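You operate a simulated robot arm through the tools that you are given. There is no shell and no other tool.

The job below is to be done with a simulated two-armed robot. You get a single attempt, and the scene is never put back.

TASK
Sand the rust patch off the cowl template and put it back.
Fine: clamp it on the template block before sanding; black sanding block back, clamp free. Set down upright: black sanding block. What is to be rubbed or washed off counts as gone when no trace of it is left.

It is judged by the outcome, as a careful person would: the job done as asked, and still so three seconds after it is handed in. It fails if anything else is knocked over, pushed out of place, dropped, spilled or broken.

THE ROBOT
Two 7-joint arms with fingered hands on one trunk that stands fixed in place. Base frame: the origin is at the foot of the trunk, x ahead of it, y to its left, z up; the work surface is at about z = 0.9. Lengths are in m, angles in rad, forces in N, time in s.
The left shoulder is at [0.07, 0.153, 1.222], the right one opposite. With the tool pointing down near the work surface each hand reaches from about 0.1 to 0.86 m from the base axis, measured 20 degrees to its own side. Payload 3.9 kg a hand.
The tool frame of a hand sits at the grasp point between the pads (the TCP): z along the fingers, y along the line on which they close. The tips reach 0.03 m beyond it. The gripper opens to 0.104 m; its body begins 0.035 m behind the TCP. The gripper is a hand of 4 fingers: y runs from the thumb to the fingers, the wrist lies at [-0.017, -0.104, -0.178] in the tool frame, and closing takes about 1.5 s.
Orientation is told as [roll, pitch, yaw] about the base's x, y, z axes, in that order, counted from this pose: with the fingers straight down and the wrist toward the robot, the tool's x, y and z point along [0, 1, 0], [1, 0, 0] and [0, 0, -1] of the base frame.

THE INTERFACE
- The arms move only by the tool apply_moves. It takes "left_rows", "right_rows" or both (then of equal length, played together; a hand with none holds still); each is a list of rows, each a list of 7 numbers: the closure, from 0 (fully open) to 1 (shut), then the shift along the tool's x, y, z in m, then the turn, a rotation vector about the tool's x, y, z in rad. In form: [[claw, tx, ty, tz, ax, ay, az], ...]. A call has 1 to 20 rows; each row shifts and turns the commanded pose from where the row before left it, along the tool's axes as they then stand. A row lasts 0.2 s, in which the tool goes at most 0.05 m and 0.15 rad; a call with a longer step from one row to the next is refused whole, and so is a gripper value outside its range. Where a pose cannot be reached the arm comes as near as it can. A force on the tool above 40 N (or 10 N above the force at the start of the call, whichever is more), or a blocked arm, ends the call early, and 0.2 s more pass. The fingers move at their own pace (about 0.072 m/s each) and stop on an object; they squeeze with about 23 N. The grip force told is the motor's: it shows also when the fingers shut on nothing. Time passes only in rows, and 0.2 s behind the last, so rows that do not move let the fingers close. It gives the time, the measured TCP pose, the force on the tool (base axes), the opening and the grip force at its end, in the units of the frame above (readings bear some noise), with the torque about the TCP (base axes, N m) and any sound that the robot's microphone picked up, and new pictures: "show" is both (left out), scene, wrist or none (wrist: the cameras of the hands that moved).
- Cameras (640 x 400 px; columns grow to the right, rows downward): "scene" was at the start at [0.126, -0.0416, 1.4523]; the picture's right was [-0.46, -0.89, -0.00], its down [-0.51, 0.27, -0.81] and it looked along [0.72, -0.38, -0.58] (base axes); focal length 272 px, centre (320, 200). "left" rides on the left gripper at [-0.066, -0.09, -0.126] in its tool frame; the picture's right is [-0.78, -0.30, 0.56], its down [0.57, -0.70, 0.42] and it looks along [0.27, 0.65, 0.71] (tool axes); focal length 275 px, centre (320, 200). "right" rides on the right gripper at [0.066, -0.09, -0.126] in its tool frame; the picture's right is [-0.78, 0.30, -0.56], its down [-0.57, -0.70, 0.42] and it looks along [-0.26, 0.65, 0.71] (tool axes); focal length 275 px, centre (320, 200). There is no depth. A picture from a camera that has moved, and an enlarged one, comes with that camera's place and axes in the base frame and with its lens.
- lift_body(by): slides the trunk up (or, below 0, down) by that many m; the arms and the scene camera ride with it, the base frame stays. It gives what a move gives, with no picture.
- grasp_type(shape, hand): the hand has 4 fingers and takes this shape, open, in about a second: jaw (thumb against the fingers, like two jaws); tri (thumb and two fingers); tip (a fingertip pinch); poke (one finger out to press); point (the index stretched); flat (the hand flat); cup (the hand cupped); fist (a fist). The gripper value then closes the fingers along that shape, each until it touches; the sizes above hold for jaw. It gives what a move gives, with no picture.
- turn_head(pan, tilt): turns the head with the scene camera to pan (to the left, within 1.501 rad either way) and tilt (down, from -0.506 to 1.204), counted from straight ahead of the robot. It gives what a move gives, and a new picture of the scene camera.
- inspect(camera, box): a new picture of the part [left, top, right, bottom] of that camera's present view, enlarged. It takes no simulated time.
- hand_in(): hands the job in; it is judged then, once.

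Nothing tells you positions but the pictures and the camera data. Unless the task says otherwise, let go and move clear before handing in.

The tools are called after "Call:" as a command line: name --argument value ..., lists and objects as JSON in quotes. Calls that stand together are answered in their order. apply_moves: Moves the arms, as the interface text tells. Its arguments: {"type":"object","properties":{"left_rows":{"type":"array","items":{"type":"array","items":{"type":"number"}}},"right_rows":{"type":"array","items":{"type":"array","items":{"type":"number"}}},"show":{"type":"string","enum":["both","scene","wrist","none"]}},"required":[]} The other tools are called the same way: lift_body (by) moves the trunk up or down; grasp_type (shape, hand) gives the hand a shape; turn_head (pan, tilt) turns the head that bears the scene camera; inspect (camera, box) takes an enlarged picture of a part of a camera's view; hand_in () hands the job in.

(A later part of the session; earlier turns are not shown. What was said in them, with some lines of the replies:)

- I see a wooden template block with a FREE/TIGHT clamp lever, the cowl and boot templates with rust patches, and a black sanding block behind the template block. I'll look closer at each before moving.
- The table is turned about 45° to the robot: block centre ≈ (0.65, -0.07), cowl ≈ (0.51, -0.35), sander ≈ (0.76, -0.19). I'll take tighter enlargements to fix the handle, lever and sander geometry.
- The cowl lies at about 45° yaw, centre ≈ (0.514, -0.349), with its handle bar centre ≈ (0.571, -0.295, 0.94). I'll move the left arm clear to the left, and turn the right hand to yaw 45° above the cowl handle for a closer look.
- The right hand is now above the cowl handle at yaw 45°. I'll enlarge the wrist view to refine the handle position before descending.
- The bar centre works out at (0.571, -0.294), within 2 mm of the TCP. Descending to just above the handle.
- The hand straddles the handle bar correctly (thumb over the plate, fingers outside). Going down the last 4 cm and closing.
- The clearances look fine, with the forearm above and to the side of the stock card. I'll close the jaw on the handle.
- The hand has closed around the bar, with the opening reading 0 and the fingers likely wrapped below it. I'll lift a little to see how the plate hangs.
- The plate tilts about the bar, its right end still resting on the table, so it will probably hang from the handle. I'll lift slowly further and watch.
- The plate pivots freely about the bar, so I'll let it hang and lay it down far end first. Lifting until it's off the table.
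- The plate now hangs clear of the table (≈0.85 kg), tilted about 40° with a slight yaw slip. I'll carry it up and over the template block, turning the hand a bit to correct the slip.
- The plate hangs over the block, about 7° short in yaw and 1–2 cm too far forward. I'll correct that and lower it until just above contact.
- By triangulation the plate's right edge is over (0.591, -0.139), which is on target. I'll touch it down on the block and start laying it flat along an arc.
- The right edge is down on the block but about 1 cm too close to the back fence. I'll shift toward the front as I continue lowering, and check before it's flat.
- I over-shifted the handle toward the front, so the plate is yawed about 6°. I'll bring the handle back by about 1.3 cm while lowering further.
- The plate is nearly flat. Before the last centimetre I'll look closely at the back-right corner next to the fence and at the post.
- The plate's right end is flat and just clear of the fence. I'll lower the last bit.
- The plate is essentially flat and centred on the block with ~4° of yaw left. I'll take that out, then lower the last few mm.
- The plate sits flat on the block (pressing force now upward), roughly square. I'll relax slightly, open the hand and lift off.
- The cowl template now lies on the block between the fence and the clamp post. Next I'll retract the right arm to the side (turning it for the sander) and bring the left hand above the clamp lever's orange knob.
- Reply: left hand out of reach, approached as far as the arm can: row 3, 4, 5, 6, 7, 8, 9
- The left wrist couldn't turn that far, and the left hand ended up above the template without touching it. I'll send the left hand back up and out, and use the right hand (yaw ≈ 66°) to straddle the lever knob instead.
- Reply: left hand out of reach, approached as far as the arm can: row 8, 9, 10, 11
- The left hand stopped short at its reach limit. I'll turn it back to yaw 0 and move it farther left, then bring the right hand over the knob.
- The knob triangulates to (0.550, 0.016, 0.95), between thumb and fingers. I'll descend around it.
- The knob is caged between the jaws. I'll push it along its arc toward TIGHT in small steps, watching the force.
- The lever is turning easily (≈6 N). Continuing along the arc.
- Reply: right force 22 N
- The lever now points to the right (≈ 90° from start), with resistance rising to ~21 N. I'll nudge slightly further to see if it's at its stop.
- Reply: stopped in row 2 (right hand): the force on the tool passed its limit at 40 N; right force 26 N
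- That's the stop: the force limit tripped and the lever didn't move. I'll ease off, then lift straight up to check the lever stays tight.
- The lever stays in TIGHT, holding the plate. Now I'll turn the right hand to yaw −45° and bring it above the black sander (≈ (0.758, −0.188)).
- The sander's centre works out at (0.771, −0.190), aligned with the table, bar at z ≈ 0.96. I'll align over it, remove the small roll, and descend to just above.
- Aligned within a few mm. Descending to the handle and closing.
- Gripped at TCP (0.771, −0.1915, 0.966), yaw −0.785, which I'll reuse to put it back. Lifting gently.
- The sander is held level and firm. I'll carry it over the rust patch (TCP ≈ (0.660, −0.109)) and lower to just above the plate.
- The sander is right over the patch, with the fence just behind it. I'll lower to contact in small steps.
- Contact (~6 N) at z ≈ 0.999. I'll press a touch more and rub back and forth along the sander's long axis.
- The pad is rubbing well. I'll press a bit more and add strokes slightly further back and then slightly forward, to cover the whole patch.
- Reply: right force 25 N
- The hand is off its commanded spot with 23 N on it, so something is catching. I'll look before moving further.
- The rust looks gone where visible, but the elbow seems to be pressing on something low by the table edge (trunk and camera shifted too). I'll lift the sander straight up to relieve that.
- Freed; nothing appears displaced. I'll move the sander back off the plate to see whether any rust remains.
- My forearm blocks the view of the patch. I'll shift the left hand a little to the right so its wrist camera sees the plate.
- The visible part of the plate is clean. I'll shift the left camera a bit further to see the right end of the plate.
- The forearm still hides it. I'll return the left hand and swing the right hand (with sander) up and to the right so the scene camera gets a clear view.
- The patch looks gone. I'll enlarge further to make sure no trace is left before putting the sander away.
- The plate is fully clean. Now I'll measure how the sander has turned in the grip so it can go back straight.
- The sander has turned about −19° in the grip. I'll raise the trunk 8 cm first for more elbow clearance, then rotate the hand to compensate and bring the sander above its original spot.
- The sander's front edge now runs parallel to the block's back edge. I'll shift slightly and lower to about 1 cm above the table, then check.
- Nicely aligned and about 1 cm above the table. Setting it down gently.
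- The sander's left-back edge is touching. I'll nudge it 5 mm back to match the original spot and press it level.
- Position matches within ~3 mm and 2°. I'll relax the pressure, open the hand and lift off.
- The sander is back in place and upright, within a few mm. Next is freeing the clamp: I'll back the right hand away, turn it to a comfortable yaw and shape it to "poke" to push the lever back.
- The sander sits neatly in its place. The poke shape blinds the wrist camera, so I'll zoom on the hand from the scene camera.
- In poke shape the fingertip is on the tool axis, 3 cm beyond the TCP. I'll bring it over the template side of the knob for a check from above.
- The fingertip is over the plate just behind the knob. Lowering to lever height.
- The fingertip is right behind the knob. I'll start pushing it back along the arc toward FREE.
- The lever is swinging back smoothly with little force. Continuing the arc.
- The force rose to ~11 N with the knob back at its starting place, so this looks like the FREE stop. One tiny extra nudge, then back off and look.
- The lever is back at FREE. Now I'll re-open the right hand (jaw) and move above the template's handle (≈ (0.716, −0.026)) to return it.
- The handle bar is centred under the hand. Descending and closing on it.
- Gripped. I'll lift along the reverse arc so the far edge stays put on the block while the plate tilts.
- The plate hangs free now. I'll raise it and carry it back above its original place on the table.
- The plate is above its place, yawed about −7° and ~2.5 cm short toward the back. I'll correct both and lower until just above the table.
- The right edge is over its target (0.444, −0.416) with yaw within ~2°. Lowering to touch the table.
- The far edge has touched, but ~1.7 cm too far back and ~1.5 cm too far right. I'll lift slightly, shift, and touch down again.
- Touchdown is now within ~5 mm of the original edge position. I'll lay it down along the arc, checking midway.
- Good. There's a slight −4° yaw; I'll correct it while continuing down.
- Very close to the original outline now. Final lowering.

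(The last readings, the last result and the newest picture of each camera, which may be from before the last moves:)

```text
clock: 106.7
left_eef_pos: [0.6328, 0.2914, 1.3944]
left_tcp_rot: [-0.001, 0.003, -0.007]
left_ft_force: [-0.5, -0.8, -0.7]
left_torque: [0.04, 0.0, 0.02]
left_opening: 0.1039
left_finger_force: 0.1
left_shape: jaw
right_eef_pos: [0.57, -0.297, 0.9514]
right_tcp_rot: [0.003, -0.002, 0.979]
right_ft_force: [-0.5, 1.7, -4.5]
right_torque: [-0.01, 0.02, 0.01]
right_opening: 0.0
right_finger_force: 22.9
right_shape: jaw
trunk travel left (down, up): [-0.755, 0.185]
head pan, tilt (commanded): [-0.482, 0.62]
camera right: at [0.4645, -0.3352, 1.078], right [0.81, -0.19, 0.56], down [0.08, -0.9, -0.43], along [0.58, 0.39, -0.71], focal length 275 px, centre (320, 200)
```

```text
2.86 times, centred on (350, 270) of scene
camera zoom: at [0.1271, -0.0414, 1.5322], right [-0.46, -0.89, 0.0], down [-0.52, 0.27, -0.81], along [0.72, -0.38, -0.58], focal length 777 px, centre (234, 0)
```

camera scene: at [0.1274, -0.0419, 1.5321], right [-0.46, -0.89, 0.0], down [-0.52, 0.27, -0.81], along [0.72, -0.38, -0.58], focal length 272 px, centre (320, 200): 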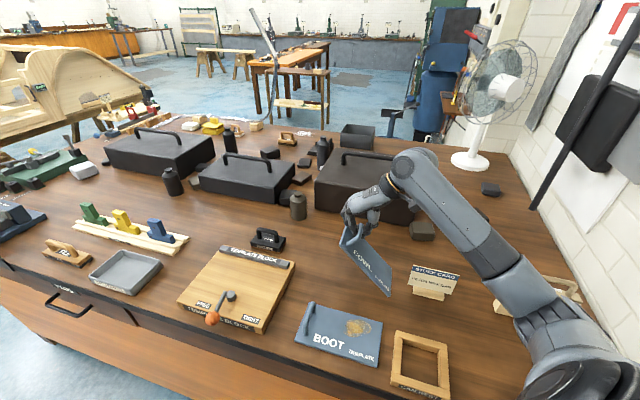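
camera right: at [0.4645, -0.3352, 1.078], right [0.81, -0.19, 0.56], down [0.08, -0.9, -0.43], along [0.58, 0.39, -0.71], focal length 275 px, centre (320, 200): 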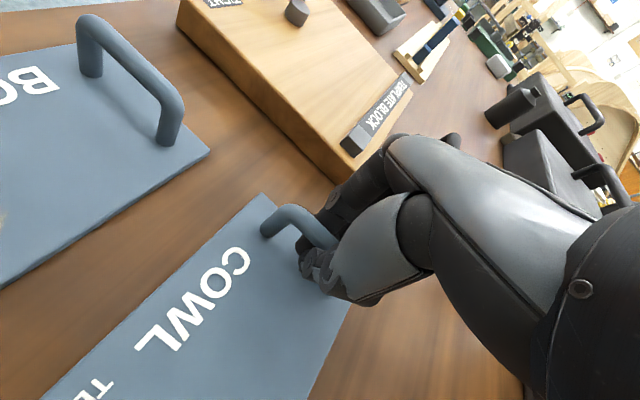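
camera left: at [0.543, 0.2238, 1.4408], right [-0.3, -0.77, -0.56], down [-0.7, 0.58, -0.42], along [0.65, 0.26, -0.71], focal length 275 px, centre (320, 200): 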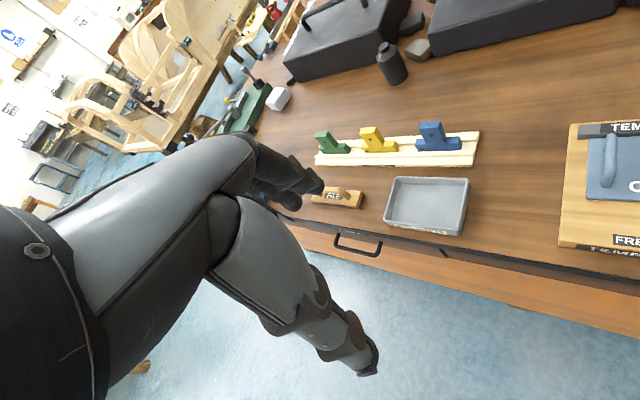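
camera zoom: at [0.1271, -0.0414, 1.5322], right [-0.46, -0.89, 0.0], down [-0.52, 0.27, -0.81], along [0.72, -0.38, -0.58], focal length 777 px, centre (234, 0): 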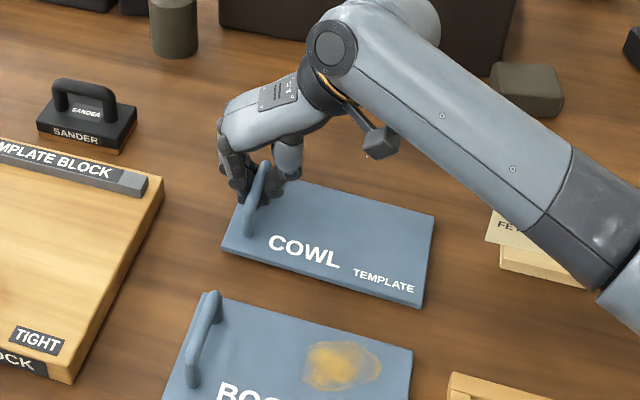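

The corners match the originals within ~4 mm. I'll settle the last few mm, then release and lift away.

Call:
apply_moves --right_rows '[[1, 0, 0, 0.002, 0, 0, 0], [1, 0, 0, 0.002, 0, 0, 0], [1, 0, 0, 0.001, 0, 0, 0], [1, 0, 0, 0, 0, 0, 0]]' --show "none"

```text
clock: 107.7
left_eef_pos: [0.6329, 0.2896, 1.3952]
left_tcp_rot: [0.0, 0.001, -0.008]
left_ft_force: [-0.6, -0.3, -0.3]
left_torque: [-0.02, 0.0, -0.05]
left_opening: 0.1039
left_finger_force: 0.0
left_shape: jaw
right_eef_pos: [0.5695, -0.2978, 0.9471]
right_tcp_rot: [0.001, -0.003, 0.979]
right_ft_force: [1.1, 1.1, -4.7]
right_torque: [-0.02, 0.03, -0.04]
right_opening: 0.0002
right_finger_force: 22.9
right_shape: jaw
trunk travel left (down, up): [-0.755, 0.185]
head pan, tilt (commanded): [-0.482, 0.62]
```

Call:
apply_moves --right_rows '[[1, 0, 0, 0.002, 0, 0, 0], [1, 0, 0, 0.002, 0, 0, 0], [1, 0, 0, 0, 0, 0, 0]]' --show "none"

Call:
inspect --camera "scene" --box '[300, 230, 400, 310]'

Call:
inspect --camera "right" --box '[180, 160, 400, 380]'

```text
clock: 108.5
left_eef_pos: [0.6327, 0.2918, 1.3952]
left_tcp_rot: [-0.003, 0.001, -0.007]
left_ft_force: [-0.6, -0.3, -0.6]
left_torque: [0.0, 0.03, 0.04]
left_opening: 0.1039
left_finger_force: 0.1
left_shape: jaw
right_eef_pos: [0.5693, -0.2963, 0.944]
right_tcp_rot: [0.002, -0.001, 0.978]
right_ft_force: [0.2, 0.3, -1.0]
right_torque: [-0.04, -0.01, -0.02]
right_opening: 0.0001
right_finger_force: 23.1
right_shape: jaw
trunk travel left (down, up): [-0.755, 0.185]
head pan, tilt (commanded): [-0.482, 0.62]
```

```text
5.00 times, centred on (350, 270) of scene
camera zoom: at [0.1266, -0.0412, 1.5323], right [-0.46, -0.89, 0.0], down [-0.52, 0.27, -0.81], along [0.72, -0.38, -0.58], focal length 1360 px, centre (170, -150)
```

zoom: 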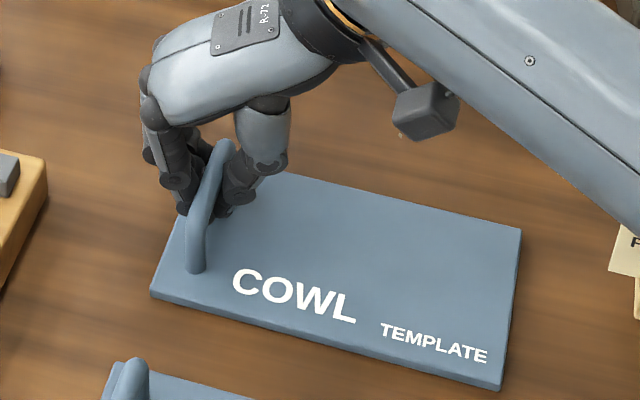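

```text
1.82 times, centred on (290, 270) of right
camera zoom: at [0.4646, -0.3352, 1.0704], right [0.81, -0.19, 0.56], down [0.08, -0.9, -0.43], along [0.58, 0.39, -0.71], focal length 500 px, centre (374, 73)
```

zoom: 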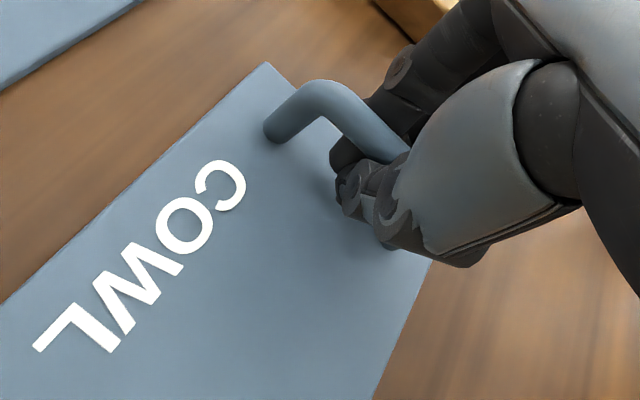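

The plate now rests on the table (only ~1 N left). Opening and lifting clear.

Call:
apply_moves --right_rows '[[0.8, 0, 0, 0, 0, 0, 0], [0.6, 0, 0, -0.001, 0, 0, 0], [0.4, 0, 0, -0.001, 0, 0, 0], [0.2, 0, 0, 0, 0, 0, 0], [0, 0, 0, 0, 0, 0, 0], [0, 0, 0, 0, 0, 0, 0], [0, 0, 0, 0, 0, 0, 0], [0, 0, 0, 0, 0, 0, 0], [0, 0, 0, -0.015, 0, 0, 0], [0, 0, 0, -0.03, 0, 0, 0], [0, 0, 0, -0.04, 0, 0, 0], [0, 0, 0, -0.04, 0, 0, 0], [0, 0, 0, -0.04, 0, 0, 0]]'

Call:
inspect --camera "scene" --box '[280, 200, 420, 340]'

```text
clock: 111.3
left_eef_pos: [0.6313, 0.291, 1.3965]
left_tcp_rot: [-0.001, 0.001, -0.007]
left_ft_force: [-0.2, -0.5, 1.1]
left_torque: [0.0, -0.06, 0.01]
left_opening: 0.1038
left_finger_force: 0.2
left_shape: jaw
right_eef_pos: [0.567, -0.2989, 1.11]
right_tcp_rot: [0.003, -0.004, 0.979]
right_ft_force: [-0.5, -0.2, 0.1]
right_torque: [-0.03, -0.01, 0.01]
right_opening: 0.1037
right_finger_force: 0.0
right_shape: jaw
trunk travel left (down, up): [-0.755, 0.185]
head pan, tilt (commanded): [-0.482, 0.62]
camera scene: at [0.1256, -0.0409, 1.5323], right [-0.46, -0.89, 0.0], down [-0.51, 0.27, -0.81], along [0.72, -0.38, -0.58], focal length 272 px, centre (320, 200)
camera right: at [0.4622, -0.3365, 1.2351], right [0.81, -0.19, 0.56], down [0.08, -0.9, -0.43], along [0.58, 0.39, -0.71], focal length 275 px, centre (320, 200)
```

scene: 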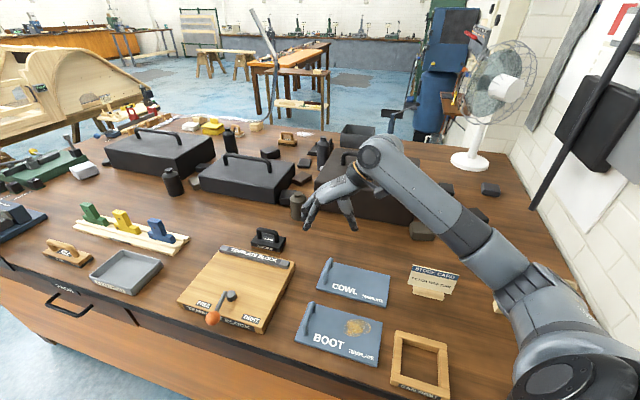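
right: 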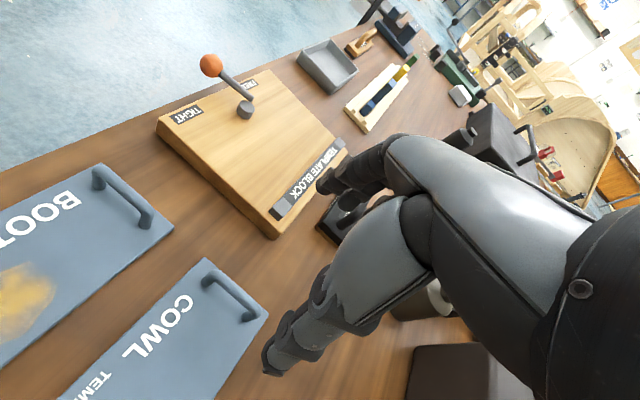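

```text
2.86 times, centred on (350, 270) of scene
camera zoom: at [0.1256, -0.0409, 1.5323], right [-0.46, -0.89, 0.0], down [-0.51, 0.27, -0.81], along [0.72, -0.38, -0.58], focal length 777 px, centre (234, 0)
```

zoom: 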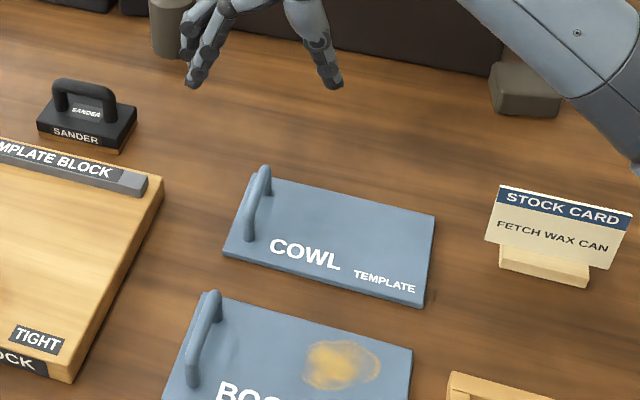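

The template is back on its spot. I'll check the sander's final placement and the rest of the scene closely before finishing.

Call:
inspect --camera "scene" --box '[235, 215, 305, 265]'

Call:
inspect --camera "scene" --box '[160, 220, 320, 350]'

Call:
inspect --camera "scene" --box '[310, 245, 400, 315]'

```text
8.00 times, centred on (270, 240) of scene
camera zoom: at [0.1256, -0.0409, 1.5323], right [-0.46, -0.89, 0.0], down [-0.51, 0.27, -0.81], along [0.72, -0.38, -0.58], focal length 2176 px, centre (720, -120)
```

zoom: 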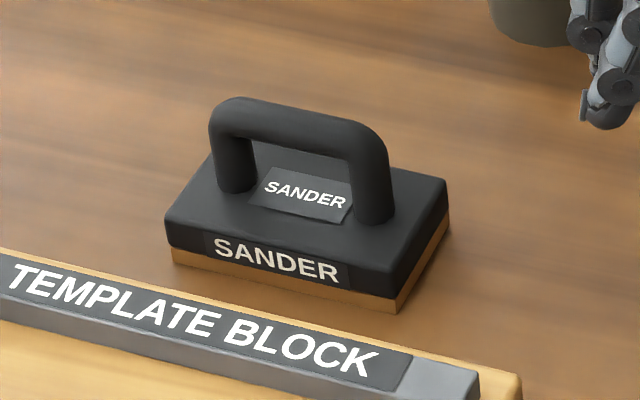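

```text
3.08 times, centred on (240, 285) of scene
camera zoom: at [0.1256, -0.0409, 1.5323], right [-0.46, -0.89, 0.0], down [-0.51, 0.27, -0.81], along [0.72, -0.38, -0.58], focal length 837 px, centre (566, -62)
```

zoom: 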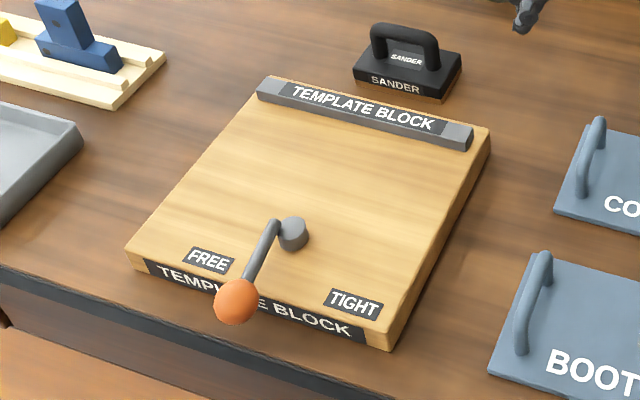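

```text
5.71 times, centred on (355, 280) of scene
camera zoom: at [0.1256, -0.0409, 1.5323], right [-0.46, -0.89, 0.0], down [-0.51, 0.27, -0.81], along [0.72, -0.38, -0.58], focal length 1554 px, centre (120, -257)
```

zoom: 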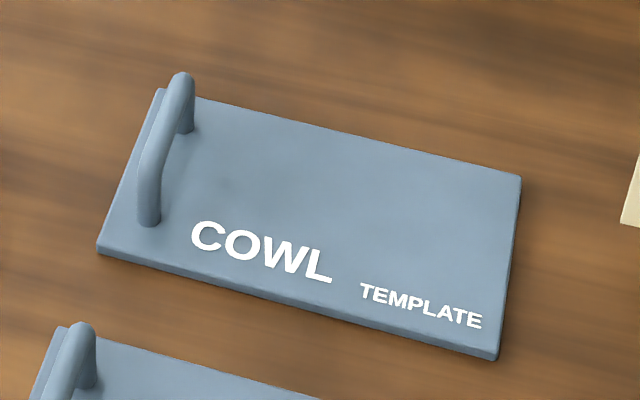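

Everything is in place: the cowl is clean and back within ~5 mm, the clamp is at FREE, the sander is upright in its spot, and the block and boot haven't moved. I'll raise and withdraw the right hand before handing in.

Call:
apply_moves --right_rows '[[0, 0, 0, -0.04, 0, 0, 0], [0, 0, 0, -0.04, 0, 0, 0], [0, 0, 0, -0.04, 0, 0, 0], [0, 0, 0, -0.03, 0, 0, 0], [0, 0, -0.04, 0, 0, 0, 0], [0, 0, -0.04, 0, 0, 0, 0], [0, 0, -0.04, 0, 0, 0, 0], [0, 0, 0, 0, 0, 0, 0], [0, 0, 0, 0, 0, 0, 0]]'

```text
clock: 113.3
left_eef_pos: [0.6315, 0.2927, 1.3946]
left_tcp_rot: [-0.001, -0.001, -0.006]
left_ft_force: [-0.5, -0.3, 0.8]
left_torque: [0.01, -0.03, 0.01]
left_opening: 0.1037
left_finger_force: 0.1
left_shape: jaw
right_eef_pos: [0.5013, -0.3984, 1.2603]
right_tcp_rot: [0.004, -0.003, 0.979]
right_ft_force: [-0.6, 0.4, 0.4]
right_torque: [0.04, 0.0, -0.02]
right_opening: 0.1036
right_finger_force: 0.2
right_shape: jaw
trunk travel left (down, up): [-0.755, 0.185]
head pan, tilt (commanded): [-0.482, 0.62]
camera scene: at [0.1262, -0.0412, 1.5323], right [-0.46, -0.89, 0.0], down [-0.51, 0.27, -0.81], along [0.72, -0.38, -0.58], focal length 272 px, centre (320, 200)
camera right: at [0.3962, -0.4365, 1.3869], right [0.81, -0.19, 0.56], down [0.08, -0.9, -0.43], along [0.58, 0.39, -0.71], focal length 275 px, centre (320, 200)
```

scene: 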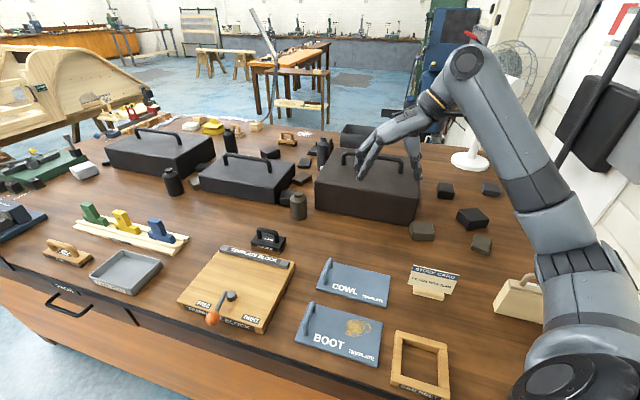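
right: 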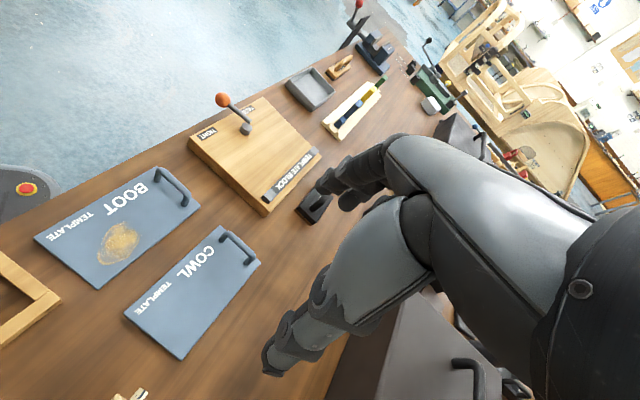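

The cowl template is clean and back in its place, the clamp is at FREE, and the sander is upright in its spot. Both hands are empty and clear, so I'm handing in.

Call:
hand_in

```text
The job is handed in.
```

The cowl template is sanded clean and back in its place. I checked it under high zoom after sanding and saw no trace of rust.

- **Clamping:** I laid it on the template block and turned the clamp to TIGHT before sanding. The clamp is now back at FREE.
- **Template position:** it rests flat, about 5 mm from where it started.
- **Sanding block:** it stands upright, about 9 mm nearer the template block than before. I left it there rather than risk disturbing it again.
- **Everything else:** the template block and the boot template measure where they were, and nothing else looks moved or knocked over. While sanding, the right arm briefly went off its path and pressed with about 23 N, so I lifted off. I didn't find out why.

Both hands are empty and clear of the table. I left the trunk 8 cm higher than it started, having raised it for elbow room.
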